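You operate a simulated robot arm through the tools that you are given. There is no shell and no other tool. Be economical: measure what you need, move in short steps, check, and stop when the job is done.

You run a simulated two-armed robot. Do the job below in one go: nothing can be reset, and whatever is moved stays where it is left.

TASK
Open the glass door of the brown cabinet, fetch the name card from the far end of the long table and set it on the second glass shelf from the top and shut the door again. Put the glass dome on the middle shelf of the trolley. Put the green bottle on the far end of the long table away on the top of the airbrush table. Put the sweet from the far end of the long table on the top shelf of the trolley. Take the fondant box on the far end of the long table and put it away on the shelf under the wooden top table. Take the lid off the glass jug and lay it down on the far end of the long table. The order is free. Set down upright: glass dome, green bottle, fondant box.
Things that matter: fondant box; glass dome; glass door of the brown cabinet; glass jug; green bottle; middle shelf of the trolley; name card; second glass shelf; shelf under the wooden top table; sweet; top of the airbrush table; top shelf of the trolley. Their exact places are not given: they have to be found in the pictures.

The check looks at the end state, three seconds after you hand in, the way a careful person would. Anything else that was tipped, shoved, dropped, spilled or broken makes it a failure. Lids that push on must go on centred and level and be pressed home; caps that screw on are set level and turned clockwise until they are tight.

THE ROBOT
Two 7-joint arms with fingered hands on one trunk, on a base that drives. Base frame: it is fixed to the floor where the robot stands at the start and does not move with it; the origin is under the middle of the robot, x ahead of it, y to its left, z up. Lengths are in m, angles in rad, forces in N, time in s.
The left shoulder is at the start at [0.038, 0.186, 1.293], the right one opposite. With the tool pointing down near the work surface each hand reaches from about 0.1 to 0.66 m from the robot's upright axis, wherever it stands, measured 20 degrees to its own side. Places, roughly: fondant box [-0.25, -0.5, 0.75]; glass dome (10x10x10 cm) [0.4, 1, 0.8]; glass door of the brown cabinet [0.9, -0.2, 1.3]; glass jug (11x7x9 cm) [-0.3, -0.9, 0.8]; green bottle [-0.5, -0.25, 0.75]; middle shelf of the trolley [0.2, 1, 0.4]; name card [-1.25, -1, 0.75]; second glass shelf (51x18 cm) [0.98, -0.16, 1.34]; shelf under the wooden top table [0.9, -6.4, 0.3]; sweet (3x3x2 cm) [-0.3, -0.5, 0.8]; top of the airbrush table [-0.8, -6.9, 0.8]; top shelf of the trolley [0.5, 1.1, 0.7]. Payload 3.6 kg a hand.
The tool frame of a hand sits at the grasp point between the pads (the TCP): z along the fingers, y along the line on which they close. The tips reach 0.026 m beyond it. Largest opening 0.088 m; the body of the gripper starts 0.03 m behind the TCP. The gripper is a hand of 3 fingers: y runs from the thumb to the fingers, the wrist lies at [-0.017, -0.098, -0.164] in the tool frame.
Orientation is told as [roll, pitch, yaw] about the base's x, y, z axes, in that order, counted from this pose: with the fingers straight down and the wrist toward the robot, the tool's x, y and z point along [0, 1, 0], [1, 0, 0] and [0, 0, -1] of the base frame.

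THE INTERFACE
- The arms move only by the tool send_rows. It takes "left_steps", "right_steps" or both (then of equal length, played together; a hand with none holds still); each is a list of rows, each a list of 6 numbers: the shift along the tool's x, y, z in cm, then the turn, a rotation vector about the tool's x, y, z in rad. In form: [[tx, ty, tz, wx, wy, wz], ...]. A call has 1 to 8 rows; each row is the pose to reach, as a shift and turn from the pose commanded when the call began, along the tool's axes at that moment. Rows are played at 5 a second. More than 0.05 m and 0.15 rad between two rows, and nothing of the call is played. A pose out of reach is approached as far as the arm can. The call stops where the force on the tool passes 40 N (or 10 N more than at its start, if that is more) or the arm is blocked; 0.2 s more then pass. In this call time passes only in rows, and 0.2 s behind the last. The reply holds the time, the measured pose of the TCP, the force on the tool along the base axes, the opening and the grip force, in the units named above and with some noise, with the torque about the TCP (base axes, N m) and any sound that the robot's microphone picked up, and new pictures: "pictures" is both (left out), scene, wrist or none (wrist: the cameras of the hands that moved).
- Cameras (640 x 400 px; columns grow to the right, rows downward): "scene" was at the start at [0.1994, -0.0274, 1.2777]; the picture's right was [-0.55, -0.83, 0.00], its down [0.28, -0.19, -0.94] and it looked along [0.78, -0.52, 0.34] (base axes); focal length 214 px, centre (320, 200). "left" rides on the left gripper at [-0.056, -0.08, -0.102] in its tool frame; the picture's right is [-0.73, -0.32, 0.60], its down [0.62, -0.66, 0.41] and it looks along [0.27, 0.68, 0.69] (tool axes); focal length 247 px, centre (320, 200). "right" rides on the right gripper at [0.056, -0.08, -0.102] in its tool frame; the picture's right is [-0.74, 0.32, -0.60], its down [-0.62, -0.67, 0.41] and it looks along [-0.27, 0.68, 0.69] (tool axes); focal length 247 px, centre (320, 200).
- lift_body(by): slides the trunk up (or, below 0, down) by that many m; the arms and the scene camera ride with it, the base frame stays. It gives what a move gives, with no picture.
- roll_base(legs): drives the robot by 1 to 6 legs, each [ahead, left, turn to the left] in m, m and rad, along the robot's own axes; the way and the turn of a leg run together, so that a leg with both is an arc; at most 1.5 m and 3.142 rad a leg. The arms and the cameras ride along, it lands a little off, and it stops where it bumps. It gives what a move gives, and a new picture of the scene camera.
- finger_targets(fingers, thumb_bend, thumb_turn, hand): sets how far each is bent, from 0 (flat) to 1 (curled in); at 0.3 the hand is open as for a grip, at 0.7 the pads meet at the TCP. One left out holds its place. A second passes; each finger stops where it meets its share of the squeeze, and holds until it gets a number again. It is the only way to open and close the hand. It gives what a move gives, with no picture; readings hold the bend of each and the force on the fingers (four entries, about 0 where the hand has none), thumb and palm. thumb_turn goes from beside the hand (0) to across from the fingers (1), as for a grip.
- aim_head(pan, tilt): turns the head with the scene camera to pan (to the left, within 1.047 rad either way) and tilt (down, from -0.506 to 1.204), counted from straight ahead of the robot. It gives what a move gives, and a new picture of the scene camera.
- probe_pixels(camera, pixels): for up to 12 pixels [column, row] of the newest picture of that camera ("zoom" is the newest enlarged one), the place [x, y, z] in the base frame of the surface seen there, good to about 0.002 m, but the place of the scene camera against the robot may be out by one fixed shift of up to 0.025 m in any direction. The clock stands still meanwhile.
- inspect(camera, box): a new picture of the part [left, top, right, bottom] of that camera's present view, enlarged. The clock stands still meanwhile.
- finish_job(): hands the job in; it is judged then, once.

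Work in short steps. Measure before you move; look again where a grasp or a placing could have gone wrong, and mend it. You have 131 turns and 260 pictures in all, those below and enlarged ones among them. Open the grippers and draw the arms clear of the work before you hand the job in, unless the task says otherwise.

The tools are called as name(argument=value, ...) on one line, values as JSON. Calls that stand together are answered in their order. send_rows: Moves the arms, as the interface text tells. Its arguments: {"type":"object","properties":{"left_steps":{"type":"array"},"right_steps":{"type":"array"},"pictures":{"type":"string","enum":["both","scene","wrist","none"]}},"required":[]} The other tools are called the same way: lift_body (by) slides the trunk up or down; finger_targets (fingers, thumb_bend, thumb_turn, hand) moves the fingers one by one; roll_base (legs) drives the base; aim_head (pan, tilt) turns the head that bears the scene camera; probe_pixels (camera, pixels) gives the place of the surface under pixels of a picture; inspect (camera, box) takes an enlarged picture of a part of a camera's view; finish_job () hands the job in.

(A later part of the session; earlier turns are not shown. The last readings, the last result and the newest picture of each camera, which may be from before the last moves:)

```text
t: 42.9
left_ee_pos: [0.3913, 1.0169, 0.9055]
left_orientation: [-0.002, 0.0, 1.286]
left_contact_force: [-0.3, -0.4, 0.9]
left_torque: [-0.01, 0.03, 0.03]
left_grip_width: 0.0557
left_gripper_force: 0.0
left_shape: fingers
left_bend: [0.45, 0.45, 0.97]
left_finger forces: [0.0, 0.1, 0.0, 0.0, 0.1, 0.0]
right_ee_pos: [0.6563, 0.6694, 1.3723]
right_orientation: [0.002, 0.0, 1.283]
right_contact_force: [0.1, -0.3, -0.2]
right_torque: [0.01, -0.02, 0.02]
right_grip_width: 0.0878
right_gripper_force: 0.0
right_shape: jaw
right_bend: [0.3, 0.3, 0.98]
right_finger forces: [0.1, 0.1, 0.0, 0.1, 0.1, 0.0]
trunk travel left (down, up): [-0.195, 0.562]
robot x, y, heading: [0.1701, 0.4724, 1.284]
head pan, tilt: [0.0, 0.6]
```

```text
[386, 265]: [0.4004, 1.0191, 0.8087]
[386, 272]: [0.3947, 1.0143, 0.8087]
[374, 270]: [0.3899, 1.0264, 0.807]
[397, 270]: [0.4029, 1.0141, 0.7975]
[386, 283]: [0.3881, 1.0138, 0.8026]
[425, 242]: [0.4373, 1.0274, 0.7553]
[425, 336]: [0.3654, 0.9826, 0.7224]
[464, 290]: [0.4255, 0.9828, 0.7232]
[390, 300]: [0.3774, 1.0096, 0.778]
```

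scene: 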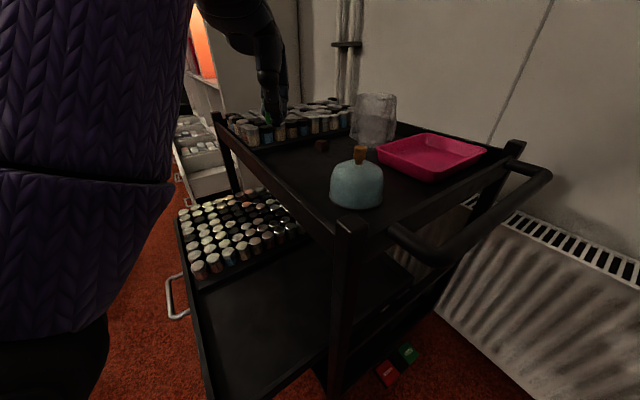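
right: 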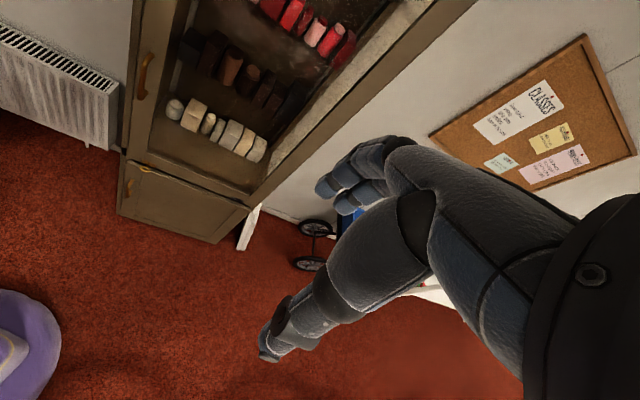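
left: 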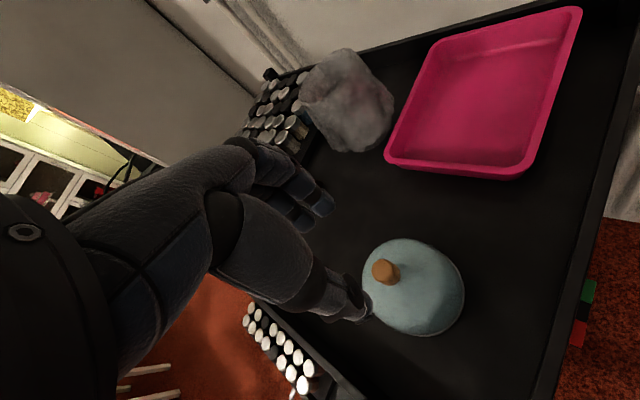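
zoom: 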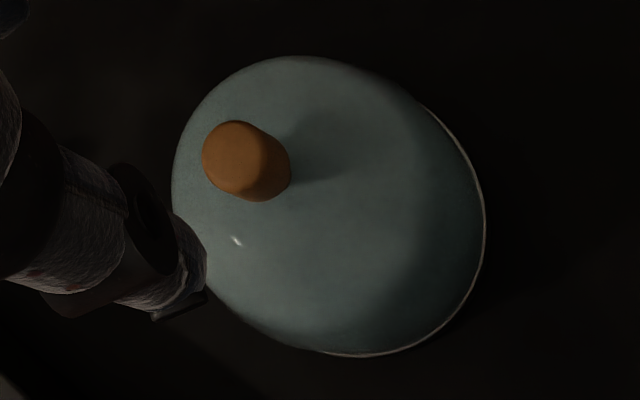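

Knob centre ≈[0.395,1.019], top 0.809. I lower to TCP 0.813 and grip the knob.

send_rows(left_steps=[[-0.3, 0.3, 4, 0, 0, 0], [-0.3, 0.3, 7.5, 0, 0, 0], [-0.3, 0.3, 9.2, 0, 0, 0]], pictures="wrist")

finger_targets(hand="left", fingers=0.75, thumb_bend=0.75)

```text
t: 43.6
left_ee_pos: [0.3925, 1.0221, 0.8123]
left_orientation: [0.003, -0.002, 1.29]
left_contact_force: [0.6, 0.4, 0.0]
left_torque: [0.0, -0.02, 0.01]
left_grip_width: 0.0556
left_gripper_force: 0.1
left_shape: fingers
left_bend: [0.45, 0.45, 0.97]
left_finger forces: [0.0, 0.0, 0.0, 0.0, 0.0, 0.1]
right_ee_pos: [0.6567, 0.6699, 1.3723]
right_orientation: [0.001, 0.0, 1.283]
right_contact_force: [-0.6, 0.1, -0.2]
right_torque: [-0.02, 0.01, 0.03]
right_grip_width: 0.0876
right_gripper_force: 0.1
right_shape: jaw
right_bend: [0.3, 0.3, 0.98]
right_finger forces: [0.0, 0.1, 0.1, 0.0, 0.0, 0.0]
trunk travel left (down, up): [-0.195, 0.562]
robot x, y, heading: [0.1661, 0.4745, 1.287]
head pan, tilt: [0.0, 0.6]
```

left: 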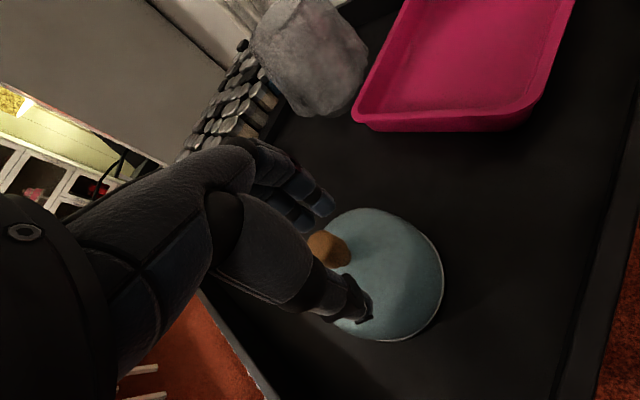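

```text
t: 44.6
left_ee_pos: [0.3932, 1.021, 0.8124]
left_orientation: [0.005, -0.003, 1.286]
left_contact_force: [0.9, 1.9, 1.7]
left_torque: [-0.01, 0.02, -0.06]
left_grip_width: 0.011
left_gripper_force: 12.6
left_shape: fingers
left_bend: [0.67, 0.65, 0.97]
left_finger forces: [8.7, 5.1, 0.0, 0.0, 11.6, 0.0]
right_ee_pos: [0.6577, 0.6699, 1.3715]
right_orientation: [0.0, 0.0, 1.285]
right_contact_force: [-0.1, 1.1, 0.1]
right_torque: [0.0, 0.0, -0.04]
right_grip_width: 0.0876
right_gripper_force: 0.0
right_shape: jaw
right_bend: [0.3, 0.3, 0.98]
right_finger forces: [0.0, 0.0, 0.1, 0.0, 0.1, 0.0]
trunk travel left (down, up): [-0.195, 0.562]
robot x, y, heading: [0.1615, 0.4767, 1.283]
head pan, tilt: [0.0, 0.6]
```

Gripped (12.6 N). I lift 6 cm and check.

send_rows(left_steps=[[0, 0, -2, 0, 0, 0], [0, 0, -6, 0, 0, 0], [0, 0, -10, 0, 0, 0], [0, 0, -13, 0, 0, 0]], pictures="both")

```text
t: 45.6
left_ee_pos: [0.3957, 1.0192, 0.9417]
left_orientation: [0.001, 0.002, 1.285]
left_contact_force: [-0.2, 0.3, -1.1]
left_torque: [0.01, 0.06, 0.0]
left_grip_width: 0.011
left_gripper_force: 12.3
left_shape: fingers
left_bend: [0.72, 0.65, 0.97]
left_finger forces: [8.6, 4.6, 0.0, 0.1, 11.6, 0.1]
right_ee_pos: [0.6565, 0.6692, 1.3716]
right_orientation: [0.001, 0.0, 1.285]
right_contact_force: [-0.3, -0.7, -0.2]
right_torque: [0.03, -0.02, -0.01]
right_grip_width: 0.0874
right_gripper_force: 0.1
right_shape: jaw
right_bend: [0.3, 0.3, 0.98]
right_finger forces: [0.0, 0.0, 0.1, 0.1, 0.0, 0.0]
trunk travel left (down, up): [-0.195, 0.562]
robot x, y, heading: [0.1672, 0.4725, 1.29]
head pan, tilt: [0.0, 0.6]
```

scene: 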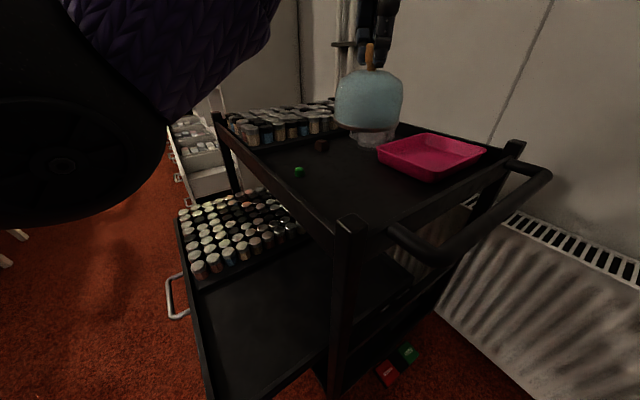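
left: 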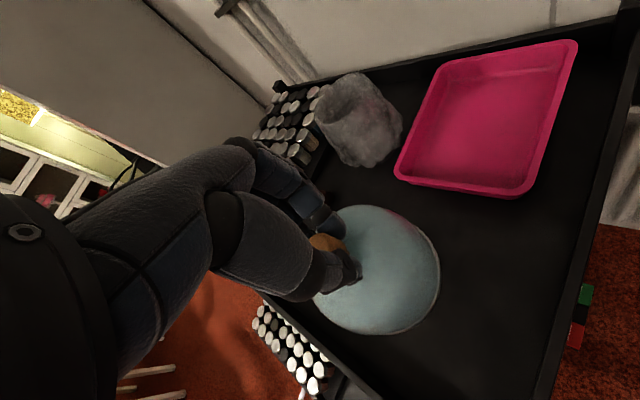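

Dome is held level. I carry it left, clear of the top shelf, to above [0.185,1.0], then lower the trunk.

send_rows(left_steps=[[4, -1.5, -1, 0, 0, 0], [8, -3, -1, 0, 0, 0], [12, -4.7, -1, 0, 0, 0], [16, -6.2, -1, 0, 0, 0], [19.7, -7.8, -1, 0, 0, 0]], pictures="none")

lift_body(by=-0.15)

send_rows(left_steps=[[0, 0, 1, 0, 0, 0]], pictures="both")

```text
t: 46.9
left_ee_pos: [0.1999, 1.0357, 0.9109]
left_orientation: [0.007, -0.009, 1.29]
left_contact_force: [-0.7, 0.5, -0.9]
left_torque: [0.02, -0.03, -0.03]
left_grip_width: 0.0109
left_gripper_force: 11.7
left_shape: fingers
left_bend: [0.72, 0.65, 0.97]
left_finger forces: [8.7, 4.6, 0.0, 0.1, 11.3, 0.0]
left hand out of reach, approached as far as the arm can: row 2, 3, 4, 5
right_ee_pos: [0.6564, 0.6687, 1.3723]
right_orientation: [-0.001, 0.0, 1.283]
right_contact_force: [0.5, -0.7, -0.4]
right_torque: [-0.02, 0.02, 0.0]
right_grip_width: 0.0874
right_gripper_force: 0.1
right_shape: jaw
right_bend: [0.3, 0.3, 0.98]
right_finger forces: [0.0, 0.0, 0.0, 0.1, 0.1, 0.0]
trunk travel left (down, up): [-0.195, 0.562]
robot x, y, heading: [0.1674, 0.4737, 1.283]
head pan, tilt: [0.0, 0.6]
```

```text
t: 48.6
left_ee_pos: [0.2106, 1.0682, 0.6736]
left_orientation: [0.009, 0.186, 1.289]
left_contact_force: [-0.2, 0.6, 0.0]
left_torque: [0.03, 0.02, -0.01]
left_grip_width: 0.0107
left_gripper_force: 12.2
left_shape: fingers
left_bend: [0.72, 0.65, 0.97]
left_finger forces: [8.7, 4.7, 0.0, 0.0, 11.2, 0.0]
right_ee_pos: [0.6566, 0.6688, 1.2216]
right_orientation: [0.001, -0.002, 1.284]
right_contact_force: [-0.1, -0.4, 0.6]
right_torque: [0.01, 0.01, 0.01]
right_grip_width: 0.0876
right_gripper_force: 0.1
right_shape: jaw
right_bend: [0.3, 0.3, 0.98]
right_finger forces: [0.1, 0.0, 0.0, 0.1, 0.0, 0.0]
trunk travel left (down, up): [-0.045, 0.712]
robot x, y, heading: [0.1711, 0.4743, 1.283]
head pan, tilt: [0.0, 0.6]
```

```text
t: 49.0
left_ee_pos: [0.2079, 1.0708, 0.6685]
left_orientation: [0.009, 0.172, 1.294]
left_contact_force: [-0.8, -0.5, -1.5]
left_torque: [0.02, 0.01, -0.02]
left_grip_width: 0.0106
left_gripper_force: 12.6
left_shape: fingers
left_bend: [0.72, 0.65, 0.97]
left_finger forces: [8.7, 4.7, 0.0, 0.0, 11.2, 0.0]
right_ee_pos: [0.6569, 0.669, 1.2211]
right_orientation: [0.0, 0.0, 1.285]
right_contact_force: [-0.8, -0.2, -0.3]
right_torque: [-0.01, -0.01, 0.01]
right_grip_width: 0.0876
right_gripper_force: 0.0
right_shape: jaw
right_bend: [0.3, 0.3, 0.98]
right_finger forces: [0.0, 0.0, 0.0, 0.1, 0.0, 0.1]
trunk travel left (down, up): [-0.045, 0.712]
robot x, y, heading: [0.1639, 0.4767, 1.283]
head pan, tilt: [0.0, 0.6]
```

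scene: 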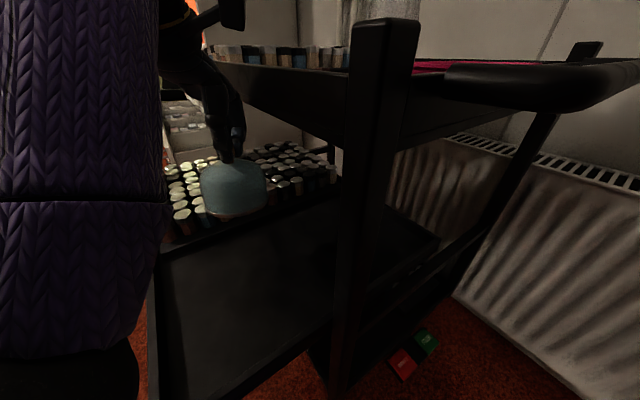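
left: 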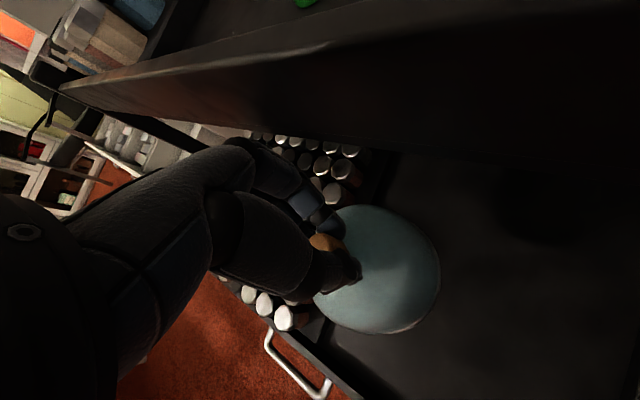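

The arm is too folded here (hand stuck at [0.208,1.07] tilted). I back the base 0.12 m and then extend the hand forward to the same spot.

roll_base(legs=[[-0.12, 0, 0]])

send_rows(left_steps=[[0, 4, 0, 0, 0, 0], [0, 8, 0, 0, 0, 0], [0, 11, 0, 0, 0, 0]], pictures="wrist")

```text
t: 50.2
left_ee_pos: [0.1745, 0.9535, 0.6665]
left_orientation: [0.013, 0.176, 1.293]
left_contact_force: [-0.7, 0.0, -1.2]
left_torque: [-0.01, -0.01, 0.01]
left_grip_width: 0.0106
left_gripper_force: 12.4
left_shape: fingers
left_bend: [0.72, 0.65, 0.97]
left_finger forces: [8.7, 4.8, 0.0, 0.1, 11.3, 0.0]
right_ee_pos: [0.6215, 0.5528, 1.2217]
right_orientation: [0.0, 0.0, 1.283]
right_contact_force: [0.4, -0.7, -0.8]
right_torque: [0.02, 0.01, -0.01]
right_grip_width: 0.0876
right_gripper_force: 0.0
right_shape: jaw
right_bend: [0.3, 0.3, 0.98]
right_finger forces: [0.1, 0.0, 0.1, 0.0, 0.1, 0.0]
trunk travel left (down, up): [-0.045, 0.712]
robot x, y, heading: [0.1309, 0.3563, 1.286]
head pan, tilt: [0.0, 0.6]
```

scene: 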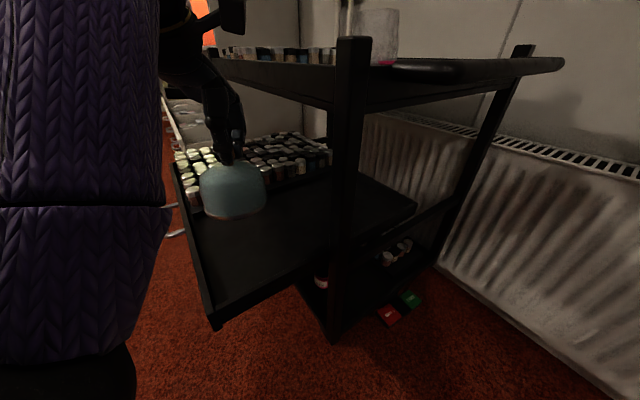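

```text
t: 51.0
left_ee_pos: [0.2023, 1.0583, 0.6467]
left_orientation: [0.012, 0.18, 1.29]
left_contact_force: [0.2, -0.6, -0.3]
left_torque: [0.03, 0.03, -0.01]
left_grip_width: 0.0105
left_gripper_force: 12.6
left_shape: fingers
left_bend: [0.72, 0.65, 0.97]
left_finger forces: [8.7, 4.9, 0.1, 0.1, 11.2, 0.1]
right_ee_pos: [0.6223, 0.5536, 1.2226]
right_orientation: [0.001, 0.0, 1.284]
right_contact_force: [0.1, 0.2, 0.0]
right_torque: [0.0, 0.04, -0.01]
right_grip_width: 0.0877
right_gripper_force: 0.1
right_shape: jaw
right_bend: [0.3, 0.3, 0.98]
right_finger forces: [0.0, 0.0, 0.1, 0.1, 0.0, 0.0]
trunk travel left (down, up): [-0.045, 0.712]
robot x, y, heading: [0.1322, 0.3585, 1.285]
head pan, tilt: [0.0, 0.6]
```

left: 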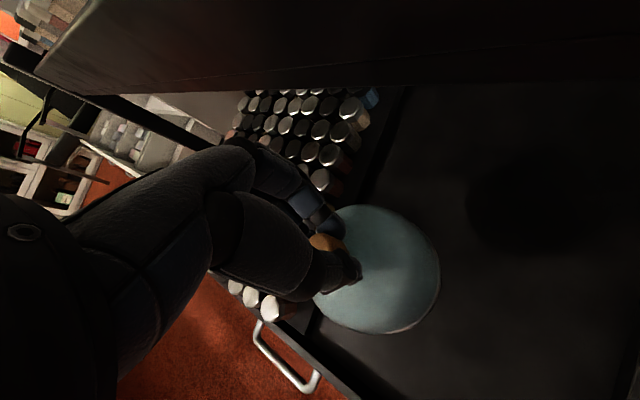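

The command was re-based on the tilted pose. I level the hand (−0.18 about tool x) while moving to [0.185,1.0].

send_rows(left_steps=[[0, -3, 0.5, -0.09, 0, 0], [0, -5.9, 1.07, -0.18, 0, 0]], pictures="both")

```text
t: 51.6
left_ee_pos: [0.1865, 0.9999, 0.6476]
left_orientation: [0.014, -0.003, 1.291]
left_contact_force: [0.3, -0.3, -1.3]
left_torque: [-0.02, -0.02, -0.02]
left_grip_width: 0.0104
left_gripper_force: 12.1
left_shape: fingers
left_bend: [0.72, 0.65, 0.97]
left_finger forces: [8.5, 5.0, 0.0, 0.0, 11.3, 0.0]
right_ee_pos: [0.6223, 0.5528, 1.2211]
right_orientation: [0.0, -0.001, 1.283]
right_contact_force: [0.0, -0.4, -0.5]
right_torque: [0.01, -0.01, 0.04]
right_grip_width: 0.0879
right_gripper_force: 0.0
right_shape: jaw
right_bend: [0.3, 0.3, 0.98]
right_finger forces: [0.1, 0.0, 0.0, 0.0, 0.0, 0.0]
trunk travel left (down, up): [-0.045, 0.712]
robot x, y, heading: [0.1307, 0.3608, 1.286]
head pan, tilt: [0.0, 0.6]
```

scene: 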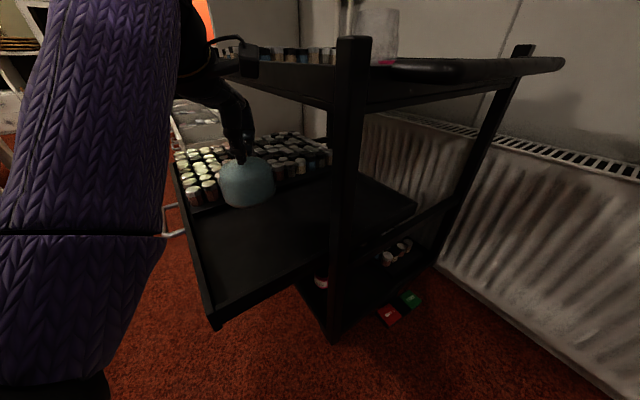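
left: 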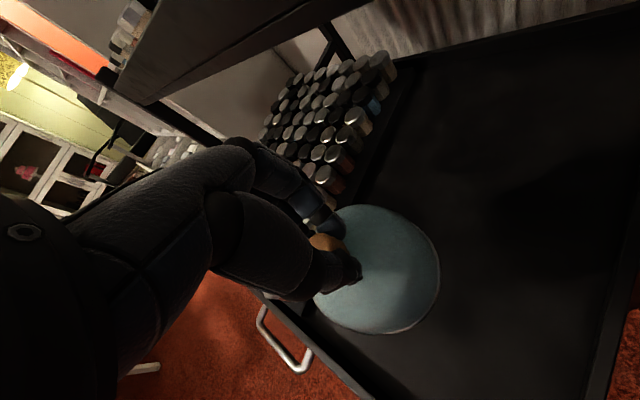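

Level again. I lower the dome onto the tray.

send_rows(left_steps=[[0, 0, 4, 0, 0, 0], [0, 0, 8, 0, 0, 0], [0, 0, 9.8, 0, 0, 0], [0, 0, 10.4, 0, 0, 0]], pictures="both")

```text
t: 52.6
left_ee_pos: [0.1839, 1.0015, 0.543]
left_orientation: [0.014, -0.006, 1.29]
left_contact_force: [-0.1, 0.0, -0.9]
left_torque: [0.0, -0.03, 0.01]
left_grip_width: 0.0107
left_gripper_force: 12.7
left_shape: fingers
left_bend: [0.72, 0.65, 0.97]
left_finger forces: [8.6, 5.3, 0.0, 0.0, 11.2, 0.1]
right_ee_pos: [0.6228, 0.5515, 1.2222]
right_orientation: [0.0, 0.0, 1.282]
right_contact_force: [0.2, 0.1, 1.0]
right_torque: [0.01, 0.01, 0.01]
right_grip_width: 0.0878
right_gripper_force: 0.0
right_shape: jaw
right_bend: [0.3, 0.3, 0.98]
right_finger forces: [0.0, 0.1, 0.0, 0.0, 0.0, 0.0]
trunk travel left (down, up): [-0.045, 0.712]
robot x, y, heading: [0.1292, 0.3587, 1.281]
head pan, tilt: [0.0, 0.6]
```

scene: 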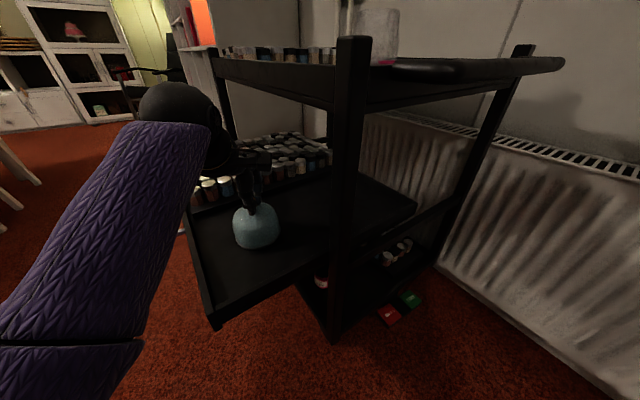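
left: 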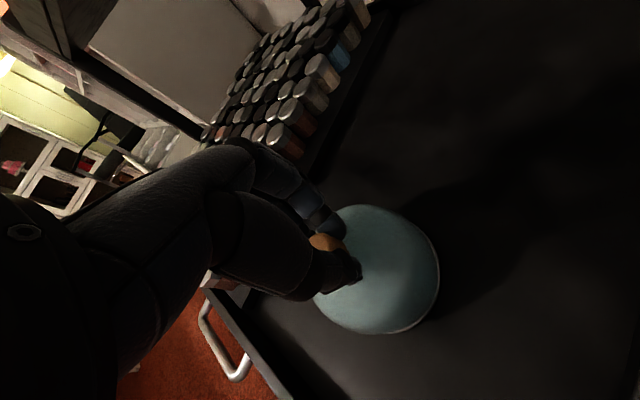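

Just above the tray. I lower in millimetres until contact, then release and rise.

send_rows(left_steps=[[0, 0, 0.2, 0, 0, 0], [0, 0, 0.4, 0, 0, 0]], pictures="none")

```text
t: 53.2
left_ee_pos: [0.1853, 1.0011, 0.5409]
left_orientation: [0.015, -0.006, 1.291]
left_contact_force: [-0.5, 1.4, 1.9]
left_torque: [-0.09, 0.0, -0.02]
left_grip_width: 0.0103
left_gripper_force: 12.5
left_shape: fingers
left_bend: [0.72, 0.65, 0.97]
left_finger forces: [8.9, 5.8, 0.0, 0.1, 11.1, 0.1]
right_ee_pos: [0.6226, 0.5539, 1.2221]
right_orientation: [0.002, 0.0, 1.284]
right_contact_force: [0.7, -0.4, -0.7]
right_torque: [0.01, -0.03, -0.01]
right_grip_width: 0.0877
right_gripper_force: 0.1
right_shape: jaw
right_bend: [0.3, 0.3, 0.98]
right_finger forces: [0.0, 0.0, 0.0, 0.1, 0.0, 0.1]
trunk travel left (down, up): [-0.045, 0.712]
robot x, y, heading: [0.1308, 0.3595, 1.282]
head pan, tilt: [0.0, 0.6]
```

Contact felt (about 2 N). Release and lift off.

finger_targets(hand="left", fingers=0.42, thumb_bend=0.42)

send_rows(left_steps=[[0, 0, -3, 0, 0, 0], [0, 0, -7, 0, 0, 0], [0, 0, -11, 0, 0, 0]], pictures="wrist")

```text
t: 54.2
left_ee_pos: [0.1856, 1.0003, 0.5393]
left_orientation: [0.014, -0.003, 1.291]
left_contact_force: [-0.4, -1.0, -0.8]
left_torque: [0.02, -0.04, 0.01]
left_grip_width: 0.0616
left_gripper_force: 0.1
left_shape: fingers
left_bend: [0.42, 0.42, 0.97]
left_finger forces: [0.0, 0.0, 0.0, 0.0, 0.0, 0.0]
right_ee_pos: [0.6236, 0.5536, 1.2219]
right_orientation: [0.0, 0.0, 1.283]
right_contact_force: [-0.5, 0.6, 0.8]
right_torque: [0.0, -0.01, -0.01]
right_grip_width: 0.0879
right_gripper_force: 0.1
right_shape: jaw
right_bend: [0.3, 0.3, 0.98]
right_finger forces: [0.0, 0.0, 0.0, 0.0, 0.1, 0.0]
trunk travel left (down, up): [-0.045, 0.712]
robot x, y, heading: [0.1312, 0.362, 1.284]
head pan, tilt: [0.0, 0.6]
```

```text
t: 55.0
left_ee_pos: [0.1886, 0.9997, 0.6508]
left_orientation: [0.012, -0.002, 1.289]
left_contact_force: [-0.2, 0.1, -0.5]
left_torque: [0.04, -0.05, -0.01]
left_grip_width: 0.0619
left_gripper_force: 0.0
left_shape: fingers
left_bend: [0.42, 0.42, 0.97]
left_finger forces: [0.0, 0.0, 0.0, 0.0, 0.0, 0.0]
right_ee_pos: [0.6236, 0.5538, 1.2221]
right_orientation: [0.0, -0.001, 1.282]
right_contact_force: [0.6, -0.8, 0.1]
right_torque: [0.02, 0.02, -0.03]
right_grip_width: 0.088
right_gripper_force: 0.0
right_shape: jaw
right_bend: [0.3, 0.3, 0.98]
right_finger forces: [0.0, 0.0, 0.1, 0.1, 0.0, 0.0]
trunk travel left (down, up): [-0.045, 0.712]
robot x, y, heading: [0.1347, 0.3572, 1.288]
head pan, tilt: [0.0, 0.6]
```

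left: 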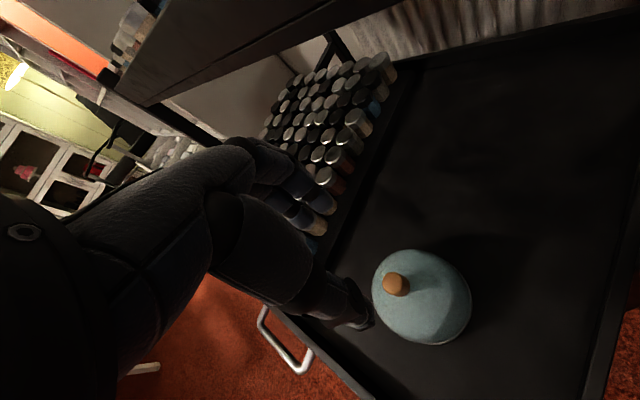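

Dome is upright on the middle shelf. I raise the trunk, back off and face the cabinet.

lift_body(by=0.39)

roll_base(legs=[[-0.3, 0, 0], [0, 0, -1.285]])

aim_head(pan=-0.2, tilt=0.0)

```text
t: 58.8
left_ee_pos: [0.1874, 1.0003, 1.0382]
left_orientation: [0.014, -0.002, 1.289]
left_contact_force: [0.4, 0.6, 0.1]
left_torque: [0.03, 0.03, 0.02]
left_grip_width: 0.062
left_gripper_force: 0.1
left_shape: fingers
left_bend: [0.42, 0.42, 0.97]
left_finger forces: [0.0, 0.0, 0.0, 0.1, 0.0, 0.1]
right_ee_pos: [0.6232, 0.5536, 1.6111]
right_orientation: [0.001, 0.0, 1.284]
right_contact_force: [0.4, 0.0, -0.4]
right_torque: [-0.02, 0.01, 0.01]
right_grip_width: 0.0877
right_gripper_force: 0.1
right_shape: jaw
right_bend: [0.3, 0.3, 0.98]
right_finger forces: [0.1, 0.1, 0.1, 0.0, 0.0, 0.0]
trunk travel left (down, up): [-0.435, 0.322]
robot x, y, heading: [0.1299, 0.358, 1.281]
head pan, tilt: [0.0, 0.6]
```

```text
t: 64.0
left_ee_pos: [0.6768, 0.2027, 1.0377]
left_orientation: [0.013, -0.004, 0.012]
left_contact_force: [0.9, -0.3, 0.6]
left_torque: [0.0, 0.01, 0.03]
left_grip_width: 0.062
left_gripper_force: 0.0
left_shape: fingers
left_bend: [0.42, 0.42, 0.97]
left_finger forces: [0.0, 0.0, 0.0, 0.1, 0.0, 0.0]
right_ee_pos: [0.373, -0.343, 1.6112]
right_orientation: [-0.001, 0.0, 0.004]
right_contact_force: [0.1, -0.4, 0.2]
right_torque: [0.03, -0.02, 0.0]
right_grip_width: 0.0876
right_gripper_force: 0.2
right_shape: jaw
right_bend: [0.3, 0.3, 0.98]
right_finger forces: [0.1, 0.1, 0.1, 0.1, 0.0, 0.0]
trunk travel left (down, up): [-0.435, 0.322]
robot x, y, heading: [0.0457, 0.0712, 0.003]
head pan, tilt: [0.0, 0.6]
```

scene: 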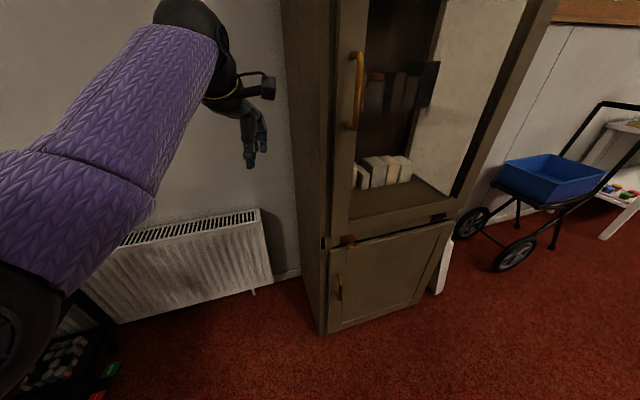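

```text
t: 65.0
left_ee_pos: [0.6777, 0.2021, 1.0398]
left_orientation: [0.015, -0.004, 0.011]
left_contact_force: [0.9, 0.3, 0.2]
left_torque: [0.01, 0.0, 0.0]
left_grip_width: 0.0621
left_gripper_force: 0.0
left_shape: fingers
left_bend: [0.42, 0.42, 0.97]
left_finger forces: [0.0, 0.1, 0.0, 0.1, 0.1, 0.0]
right_ee_pos: [0.3745, -0.3417, 1.6106]
right_orientation: [0.001, -0.002, 0.006]
right_contact_force: [-0.7, -0.7, -0.2]
right_torque: [0.01, -0.03, 0.02]
right_grip_width: 0.0874
right_gripper_force: 0.0
right_shape: jaw
right_bend: [0.3, 0.3, 0.98]
right_finger forces: [0.1, 0.0, 0.0, 0.0, 0.0, 0.0]
trunk travel left (down, up): [-0.435, 0.322]
robot x, y, heading: [0.0478, 0.0696, 0.006]
head pan, tilt: [-0.201, 0.0]
```

scene: 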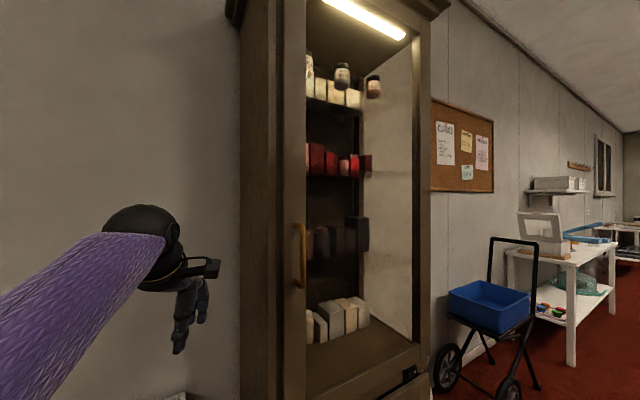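

The handle is at (302,255); shelves seen through the glass near rows 105, 175, 260. Zoom and probe.

inspect(camera="scene", box=[240, 20, 450, 310])

probe_pixels(camera="scene", pixels=[[302, 225], [301, 255], [302, 285], [297, 227], [290, 255], [342, 106], [332, 177], [333, 150], [368, 165], [345, 180], [293, 130], [420, 200]])

```text
1.38 times, centred on (345, 165) of scene
```

zoom: 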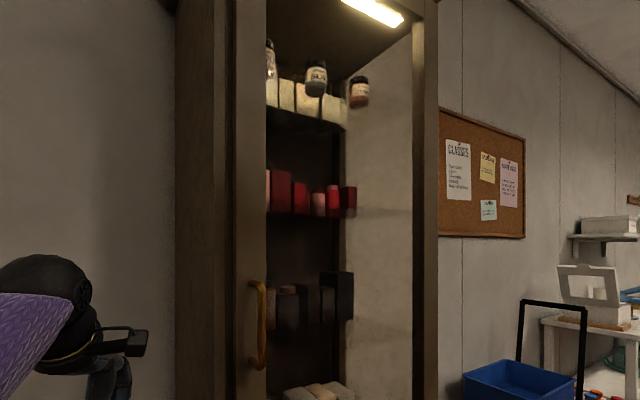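

```text
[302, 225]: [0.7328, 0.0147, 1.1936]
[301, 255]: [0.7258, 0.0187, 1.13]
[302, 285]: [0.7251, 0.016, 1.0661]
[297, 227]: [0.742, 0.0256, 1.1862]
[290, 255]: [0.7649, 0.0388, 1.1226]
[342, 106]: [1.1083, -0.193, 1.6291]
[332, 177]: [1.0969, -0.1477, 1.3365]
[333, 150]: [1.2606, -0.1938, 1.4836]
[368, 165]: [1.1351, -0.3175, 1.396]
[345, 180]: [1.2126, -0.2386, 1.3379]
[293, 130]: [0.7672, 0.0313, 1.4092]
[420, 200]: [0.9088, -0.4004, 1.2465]
```

Cabinet face is skewed about 0.316 rad, handle at ≈[0.73,0.02], z 1.04–1.20, hinge on the right. I turn to face it squarely, then bring the right hand to a forward-pointing pose while drawing the left hand back.

roll_base(legs=[[0, 0, 0.31]])

send_rows(right_steps=[[1.8, 1.8, 4, -0.07, 0.07, 0.1055], [3.6, 3.6, 8, -0.14, 0.14, 0.211], [5.4, 5.4, 12, -0.21, 0.21, 0.3165], [7.2, 7.2, 16, -0.28, 0.28, 0.422], [9, 9, 20, -0.35, 0.35, 0.5275], [10.8, 10.8, 24, -0.42, 0.42, 0.633], [12.6, 12.6, 28, -0.49, 0.49, 0.7385], [14.4, 14.4, 32, -0.56, 0.56, 0.844]], left_steps=[[1, -3, -2, 0, 0, 0], [2, -6, -4, 0, 0, 0], [3, -9, -6, 0, 0, 0], [4, -12, -8, 0, 0, 0], [5, -15, -10, 0, 0, 0], [6, -18, -12, 0, 0, 0], [7, -20, -14, 0, 0, 0], [8, -22, -16, 0, 0, 0]], pictures="none")

send_rows(right_steps=[[0, 0, 0, -0.07, 0.07, 0.1055], [0, 0, 0, -0.14, 0.14, 0.211], [0, 0, 0, -0.21, 0.21, 0.3165], [0, 0, 0, -0.28, 0.28, 0.422], [0, 0, 0, -0.35, 0.35, 0.5275]], pictures="both")

```text
t: 66.4
left_ee_pos: [0.6069, 0.3894, 1.0389]
left_orientation: [0.014, -0.001, 0.321]
left_contact_force: [-0.3, -0.7, 0.8]
left_torque: [0.0, -0.03, -0.01]
left_grip_width: 0.0622
left_gripper_force: 0.0
left_shape: fingers
left_bend: [0.42, 0.42, 0.97]
left_finger forces: [0.0, 0.1, 0.1, 0.0, 0.0, 0.0]
right_ee_pos: [0.4843, -0.2225, 1.6125]
right_orientation: [0.0, 0.0, 0.315]
right_contact_force: [0.0, 0.3, 0.0]
right_torque: [-0.03, 0.01, 0.01]
right_grip_width: 0.0877
right_gripper_force: 0.1
right_shape: jaw
right_bend: [0.3, 0.3, 0.98]
right_finger forces: [0.0, 0.0, 0.0, 0.0, 0.0, 0.0]
trunk travel left (down, up): [-0.435, 0.322]
robot x, y, heading: [0.0471, 0.074, 0.311]
head pan, tilt: [-0.201, 0.0]
```

scene: 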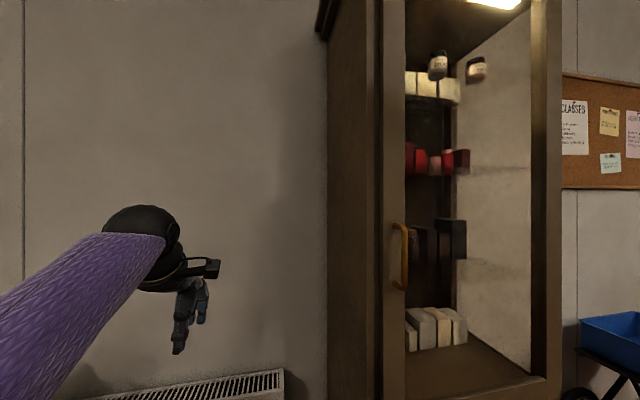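

```text
t: 68.4
left_ee_pos: [0.4102, 0.4432, 1.1407]
left_orientation: [0.111, -0.032, 0.382]
left_contact_force: [0.1, 1.1, 0.2]
left_torque: [0.02, -0.03, 0.02]
left_grip_width: 0.0621
left_gripper_force: 0.0
left_shape: fingers
left_bend: [0.42, 0.42, 0.97]
left_finger forces: [0.0, 0.0, 0.0, 0.1, 0.0, 0.0]
left hand out of reach, approached as far as the arm can: row 6, 7, 8
right_ee_pos: [0.5757, -0.0422, 1.2911]
right_orientation: [0.739, -0.234, -0.665]
right_contact_force: [-1.3, -0.2, 0.3]
right_torque: [-0.01, 0.04, -0.02]
right_grip_width: 0.0879
right_gripper_force: 0.0
right_shape: jaw
right_bend: [0.3, 0.3, 0.98]
right_finger forces: [0.0, 0.0, 0.0, 0.1, 0.0, 0.0]
trunk travel left (down, up): [-0.435, 0.322]
robot x, y, heading: [0.0461, 0.0712, 0.309]
head pan, tilt: [-0.201, 0.0]
stopped in row 8 (left hand): the arm was blocked; the commanded pose is now the measured one
```

```text
t: 69.6
left_ee_pos: [0.4089, 0.4428, 1.1392]
left_orientation: [0.11, -0.028, 0.383]
left_contact_force: [0.4, -0.1, 0.4]
left_torque: [0.02, -0.03, 0.01]
left_grip_width: 0.0622
left_gripper_force: 0.1
left_shape: fingers
left_bend: [0.42, 0.42, 0.97]
left_finger forces: [0.0, 0.0, 0.0, 0.1, 0.0, 0.0]
right_ee_pos: [0.5756, -0.0408, 1.2909]
right_orientation: [1.171, 0.001, -1.256]
right_contact_force: [0.3, -0.6, 0.1]
right_torque: [0.02, -0.05, -0.01]
right_grip_width: 0.0876
right_gripper_force: 0.0
right_shape: jaw
right_bend: [0.3, 0.3, 0.98]
right_finger forces: [0.1, 0.0, 0.0, 0.0, 0.1, 0.0]
trunk travel left (down, up): [-0.435, 0.322]
robot x, y, heading: [0.0433, 0.0685, 0.314]
head pan, tilt: [-0.201, 0.0]
```

scene: 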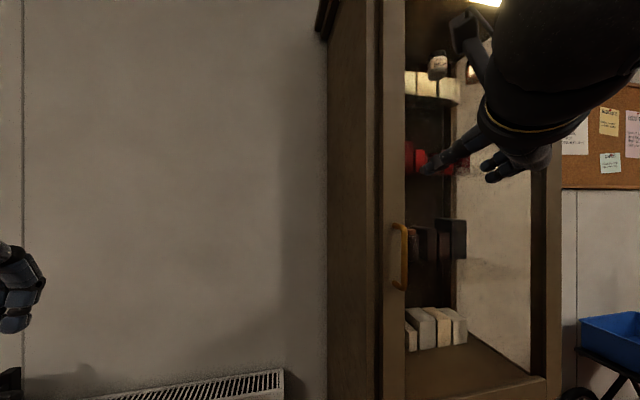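
right: 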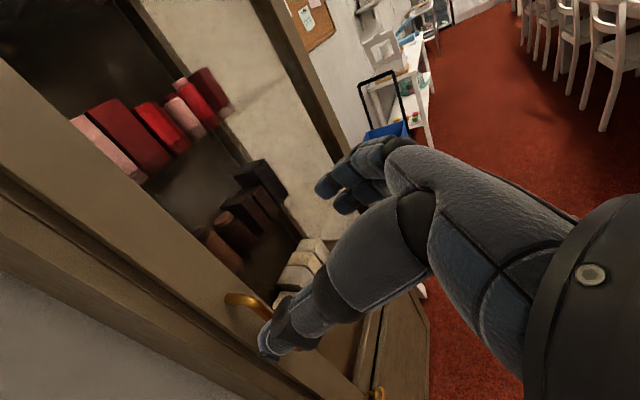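

The right hand now points forward with the thumb left. I probe the handle at (240,298) in the wrist view.

probe_pixels(camera="right", pixels=[[232, 297], [245, 300], [258, 308], [262, 315], [225, 300], [200, 270], [215, 315]])

probe_pixels(camera="scene", pixels=[[404, 228], [406, 255], [402, 288], [394, 226], [390, 255]])

inspect(camera="right", box=[180, 240, 320, 360])

```text
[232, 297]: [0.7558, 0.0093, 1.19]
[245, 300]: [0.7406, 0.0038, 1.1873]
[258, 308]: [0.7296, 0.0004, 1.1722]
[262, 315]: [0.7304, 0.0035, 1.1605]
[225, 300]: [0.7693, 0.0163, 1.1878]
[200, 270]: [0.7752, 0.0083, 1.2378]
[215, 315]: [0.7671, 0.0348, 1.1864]
```

```text
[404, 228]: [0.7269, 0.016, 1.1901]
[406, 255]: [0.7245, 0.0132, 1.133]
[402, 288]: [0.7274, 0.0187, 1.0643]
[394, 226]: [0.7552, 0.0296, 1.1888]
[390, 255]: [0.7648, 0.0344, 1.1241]
```

```text
3.33 times, centred on (250, 300) of right
```

zoom: 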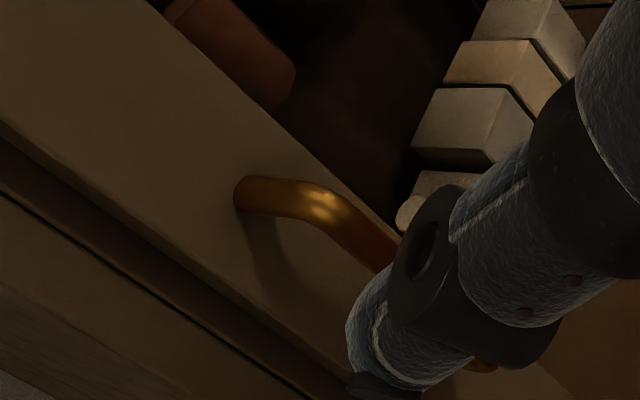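

Handle bar centre ≈[0.733,0.006], straight section z 1.08–1.17. I lower the trunk to bar height and advance 12 cm.

lift_body(by=-0.166)

send_rows(right_steps=[[1.56, 0.4, 3.68, 0, 0, 0], [3.1, 0.4, 7.37, 0, 0, 0], [4.7, 0.4, 11, 0, 0, 0]], pictures="wrist")

```text
t: 71.5
left_ee_pos: [0.4093, 0.4725, 0.9592]
left_orientation: [0.187, -0.004, 0.422]
left_contact_force: [-0.3, 0.0, -0.1]
left_torque: [0.01, -0.01, -0.02]
left_grip_width: 0.0622
left_gripper_force: 0.0
left_shape: fingers
left_bend: [0.42, 0.42, 0.97]
left_finger forces: [0.1, 0.1, 0.1, 0.0, 0.0, 0.1]
right_ee_pos: [0.5751, -0.0415, 1.1251]
right_orientation: [1.172, 0.001, -1.255]
right_contact_force: [-0.2, 0.4, -0.3]
right_torque: [-0.02, -0.01, -0.01]
right_grip_width: 0.0877
right_gripper_force: 0.0
right_shape: jaw
right_bend: [0.3, 0.3, 0.98]
right_finger forces: [0.0, 0.1, 0.0, 0.1, 0.0, 0.1]
trunk travel left (down, up): [-0.269, 0.488]
robot x, y, heading: [0.0431, 0.0724, 0.315]
head pan, tilt: [-0.201, 0.0]
```

```text
t: 72.3
left_ee_pos: [0.4111, 0.4717, 0.9587]
left_orientation: [0.184, -0.005, 0.421]
left_contact_force: [0.4, 0.4, -0.2]
left_torque: [0.0, -0.01, -0.01]
left_grip_width: 0.0624
left_gripper_force: 0.0
left_shape: fingers
left_bend: [0.42, 0.42, 0.97]
left_finger forces: [0.1, 0.0, 0.0, 0.1, 0.0, 0.1]
right_ee_pos: [0.6915, -0.0065, 1.1249]
right_orientation: [1.172, 0.001, -1.255]
right_contact_force: [-1.4, 0.1, -0.6]
right_torque: [0.0, -0.01, 0.02]
right_grip_width: 0.0878
right_gripper_force: 0.1
right_shape: jaw
right_bend: [0.3, 0.3, 0.98]
right_finger forces: [0.1, 0.1, 0.1, 0.1, 0.0, 0.1]
trunk travel left (down, up): [-0.269, 0.488]
robot x, y, heading: [0.0443, 0.072, 0.31]
head pan, tilt: [-0.201, 0.0]
```

right: 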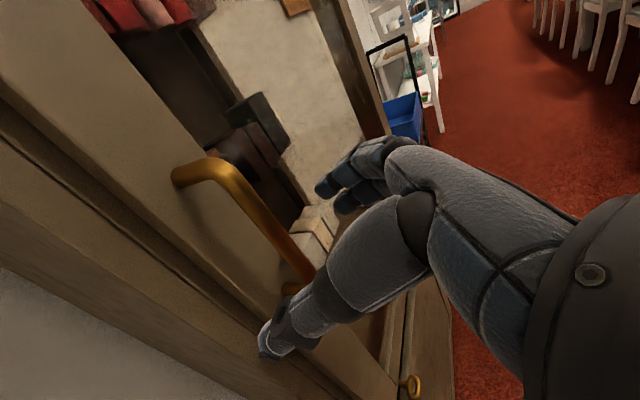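

The bar passes between thumb and fingers. I probe it to fine-tune.

probe_pixels(camera="right", pixels=[[232, 185], [255, 212], [280, 240], [300, 265], [190, 215], [172, 178]])

```text
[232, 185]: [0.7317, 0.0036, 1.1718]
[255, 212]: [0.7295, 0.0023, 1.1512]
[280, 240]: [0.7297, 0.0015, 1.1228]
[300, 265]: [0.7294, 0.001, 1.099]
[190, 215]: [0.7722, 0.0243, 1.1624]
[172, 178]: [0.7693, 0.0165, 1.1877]
```

send_rows(right_steps=[[0.85, 0.2, 2, 0, 0, 0], [1.67, 0.2, 3.96, 0, 0, 0]], pictures="none")

finger_targets(hand="right", fingers=0.75, thumb_bend=0.75)

send_rows(right_steps=[[-0.78, 0, -1.84, 0, 0, 0], [-1.56, 0, -3.68, 0, 0, 0]], pictures="both")

```text
t: 72.9
left_ee_pos: [0.4103, 0.4709, 0.96]
left_orientation: [0.184, -0.007, 0.421]
left_contact_force: [-0.6, 0.3, 0.6]
left_torque: [-0.02, 0.0, 0.0]
left_grip_width: 0.0621
left_gripper_force: 0.1
left_shape: fingers
left_bend: [0.42, 0.42, 0.97]
left_finger forces: [0.0, 0.1, 0.0, 0.0, 0.1, 0.0]
right_ee_pos: [0.7329, 0.0031, 1.1247]
right_orientation: [1.172, -0.001, -1.254]
right_contact_force: [-0.9, -0.6, -1.3]
right_torque: [0.02, 0.02, 0.01]
right_grip_width: 0.0876
right_gripper_force: 0.1
right_shape: jaw
right_bend: [0.3, 0.3, 0.98]
right_finger forces: [0.0, 0.1, 0.0, 0.0, 0.1, 0.0]
trunk travel left (down, up): [-0.269, 0.488]
robot x, y, heading: [0.0468, 0.0724, 0.309]
head pan, tilt: [-0.201, 0.0]
```

```text
t: 73.9
left_ee_pos: [0.4115, 0.47, 0.9597]
left_orientation: [0.183, -0.007, 0.421]
left_contact_force: [-0.3, 0.2, 0.0]
left_torque: [0.0, -0.02, -0.01]
left_grip_width: 0.0624
left_gripper_force: 0.1
left_shape: fingers
left_bend: [0.42, 0.42, 0.97]
left_finger forces: [0.1, 0.0, 0.0, 0.0, 0.0, 0.1]
right_ee_pos: [0.7337, 0.0028, 1.1243]
right_orientation: [1.171, 0.001, -1.255]
right_contact_force: [5.1, -6.0, -1.9]
right_torque: [-0.03, -0.06, 0.03]
right_grip_width: 0.0004
right_gripper_force: 3.6
right_shape: fingers
right_bend: [0.73, 0.73, 0.98]
right_finger forces: [0.1, 7.1, 0.0, 0.1, 0.0, 0.0]
trunk travel left (down, up): [-0.269, 0.488]
robot x, y, heading: [0.0492, 0.0701, 0.316]
head pan, tilt: [-0.201, 0.0]
```

```text
t: 74.5
left_ee_pos: [0.4122, 0.4693, 0.9609]
left_orientation: [0.186, -0.01, 0.418]
left_contact_force: [0.3, 0.5, 0.6]
left_torque: [0.01, 0.01, -0.03]
left_grip_width: 0.062
left_gripper_force: 0.0
left_shape: fingers
left_bend: [0.42, 0.42, 0.97]
left_finger forces: [0.0, 0.1, 0.1, 0.1, 0.0, 0.1]
right_ee_pos: [0.6955, -0.012, 1.1241]
right_orientation: [1.173, 0.003, -1.26]
right_contact_force: [7.2, -14.6, 0.5]
right_torque: [-0.15, -0.09, 0.02]
right_grip_width: 0.0002
right_gripper_force: 7.6
right_shape: fingers
right_bend: [0.73, 0.74, 0.98]
right_finger forces: [0.0, 14.7, 0.0, 0.0, 0.1, 0.0]
trunk travel left (down, up): [-0.269, 0.488]
robot x, y, heading: [0.0503, 0.07, 0.315]
head pan, tilt: [-0.201, 0.0]
```

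scene: 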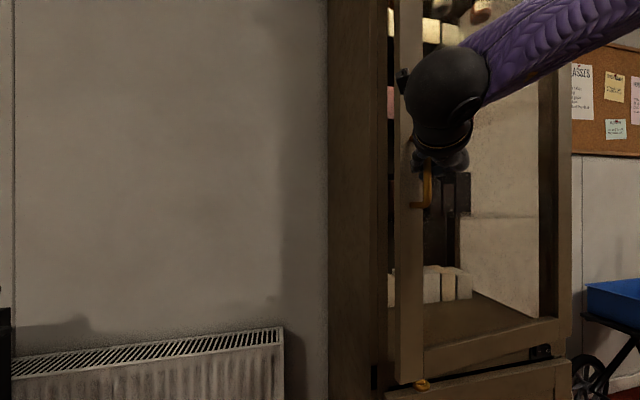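
right: 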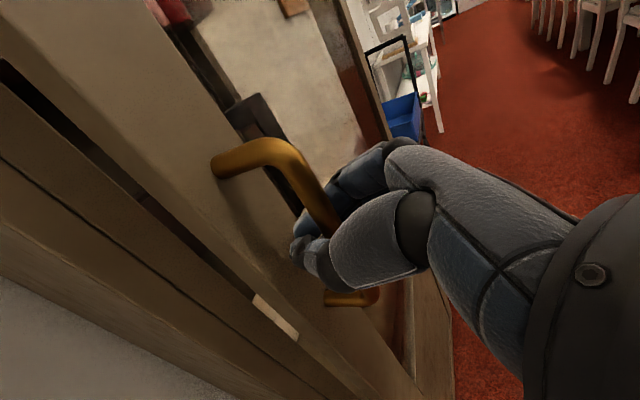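

The door is coming open, hooked by the fingers (TCP at [0.696,-0.012]). I continue the arc about the hinge (~[0.915,-0.41]).

send_rows(right_steps=[[-1.79, 1.33, -4.24, 0.055, 0, -0.023], [-3.45, 2.88, -8.18, 0.11, 0, -0.046], [-5.02, 4.82, -11.88, 0.165, 0, -0.07], [-6.54, 7.12, -15.47, 0.221, 0, -0.093]], pictures="both")

```text
t: 75.5
left_ee_pos: [0.4085, 0.4752, 0.9617]
left_orientation: [0.183, -0.013, 0.425]
left_contact_force: [-1.0, 0.6, 0.4]
left_torque: [-0.01, 0.02, 0.02]
left_grip_width: 0.0623
left_gripper_force: 0.0
left_shape: fingers
left_bend: [0.42, 0.42, 0.97]
left_finger forces: [0.1, 0.0, 0.0, 0.0, 0.1, 0.0]
right_ee_pos: [0.6077, -0.1029, 1.1391]
right_orientation: [1.151, 0.002, -0.991]
right_contact_force: [-20.1, 21.2, -8.5]
right_torque: [-0.3, -0.23, -0.17]
right_grip_width: 0.0108
right_gripper_force: 16.8
right_shape: fingers
right_bend: [0.75, 0.68, 1.0]
right_finger forces: [0.1, 0.0, 0.0, 0.0, 34.7, 0.1]
right hand out of reach, approached as far as the arm can: row 3, 4
trunk travel left (down, up): [-0.269, 0.488]
robot x, y, heading: [0.0441, 0.0723, 0.318]
head pan, tilt: [-0.201, 0.0]
stopped in row 4 (right hand): the force on the tool passed its limit at 44 N (the readings are from after the stop); the commanded pose is now the measured one
```

scene: 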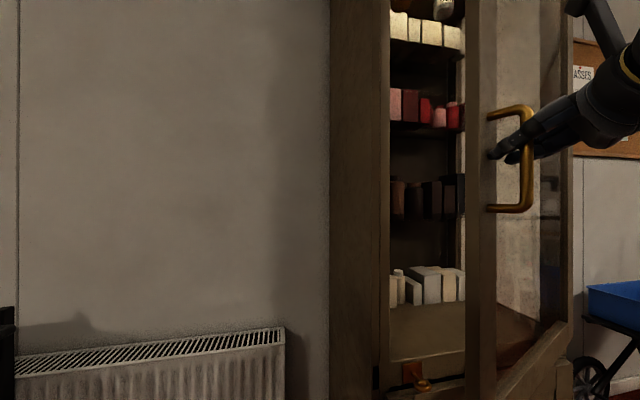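
right: 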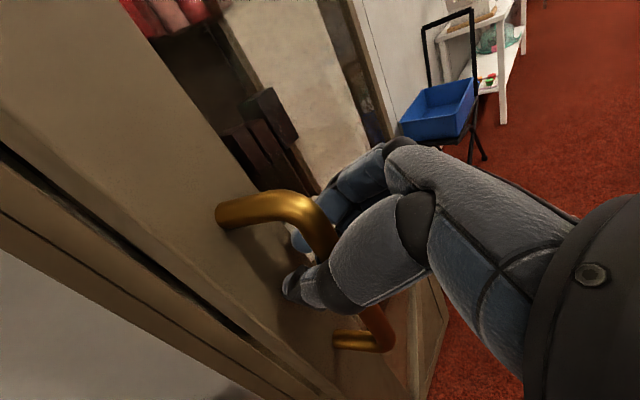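

The door is about 0.37 rad open. I release the handle and back the base off, so the hand withdraws.

finger_targets(hand="right", fingers=0.25, thumb_bend=0.25)

roll_base(legs=[[-0.13, 0, 0]])

```text
t: 76.5
left_ee_pos: [0.4105, 0.4732, 0.9627]
left_orientation: [0.185, -0.011, 0.422]
left_contact_force: [-0.1, 0.4, 0.2]
left_torque: [0.01, 0.0, 0.0]
left_grip_width: 0.0619
left_gripper_force: 0.0
left_shape: fingers
left_bend: [0.42, 0.42, 0.97]
left_finger forces: [0.0, 0.0, 0.1, 0.0, 0.0, 0.0]
right_ee_pos: [0.6136, -0.1072, 1.1404]
right_orientation: [1.157, 0.004, -1.006]
right_contact_force: [0.7, 0.6, -0.3]
right_torque: [-0.01, 0.0, -0.01]
right_grip_width: 0.099
right_gripper_force: 0.1
right_shape: fingers
right_bend: [0.25, 0.25, 0.98]
right_finger forces: [0.1, 0.0, 0.1, 0.0, 0.1, 0.1]
trunk travel left (down, up): [-0.269, 0.488]
robot x, y, heading: [0.0503, 0.0693, 0.312]
head pan, tilt: [-0.201, 0.0]
```

```text
t: 77.8
left_ee_pos: [0.2845, 0.432, 0.9632]
left_orientation: [0.187, -0.013, 0.423]
left_contact_force: [-0.1, -0.3, 0.6]
left_torque: [0.0, -0.04, -0.01]
left_grip_width: 0.0622
left_gripper_force: 0.0
left_shape: fingers
left_bend: [0.42, 0.42, 0.97]
left_finger forces: [0.1, 0.0, 0.0, 0.1, 0.0, 0.0]
right_ee_pos: [0.487, -0.1478, 1.1403]
right_orientation: [1.158, 0.003, -1.005]
right_contact_force: [0.2, 0.8, 0.4]
right_torque: [0.04, 0.03, 0.0]
right_grip_width: 0.099
right_gripper_force: 0.1
right_shape: fingers
right_bend: [0.25, 0.25, 0.98]
right_finger forces: [0.1, 0.0, 0.1, 0.0, 0.1, 0.0]
trunk travel left (down, up): [-0.269, 0.488]
robot x, y, heading: [-0.079, 0.0305, 0.32]
head pan, tilt: [-0.201, 0.0]
```

scene: 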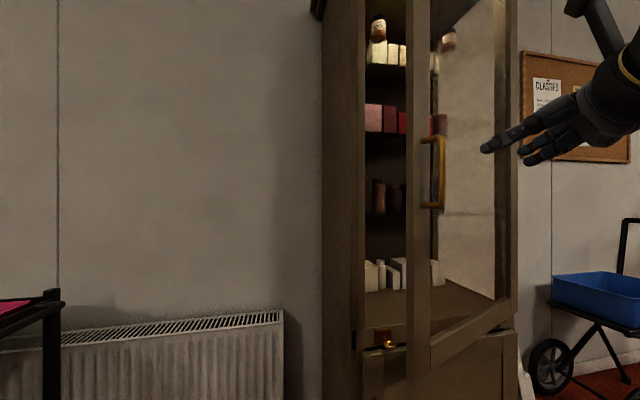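

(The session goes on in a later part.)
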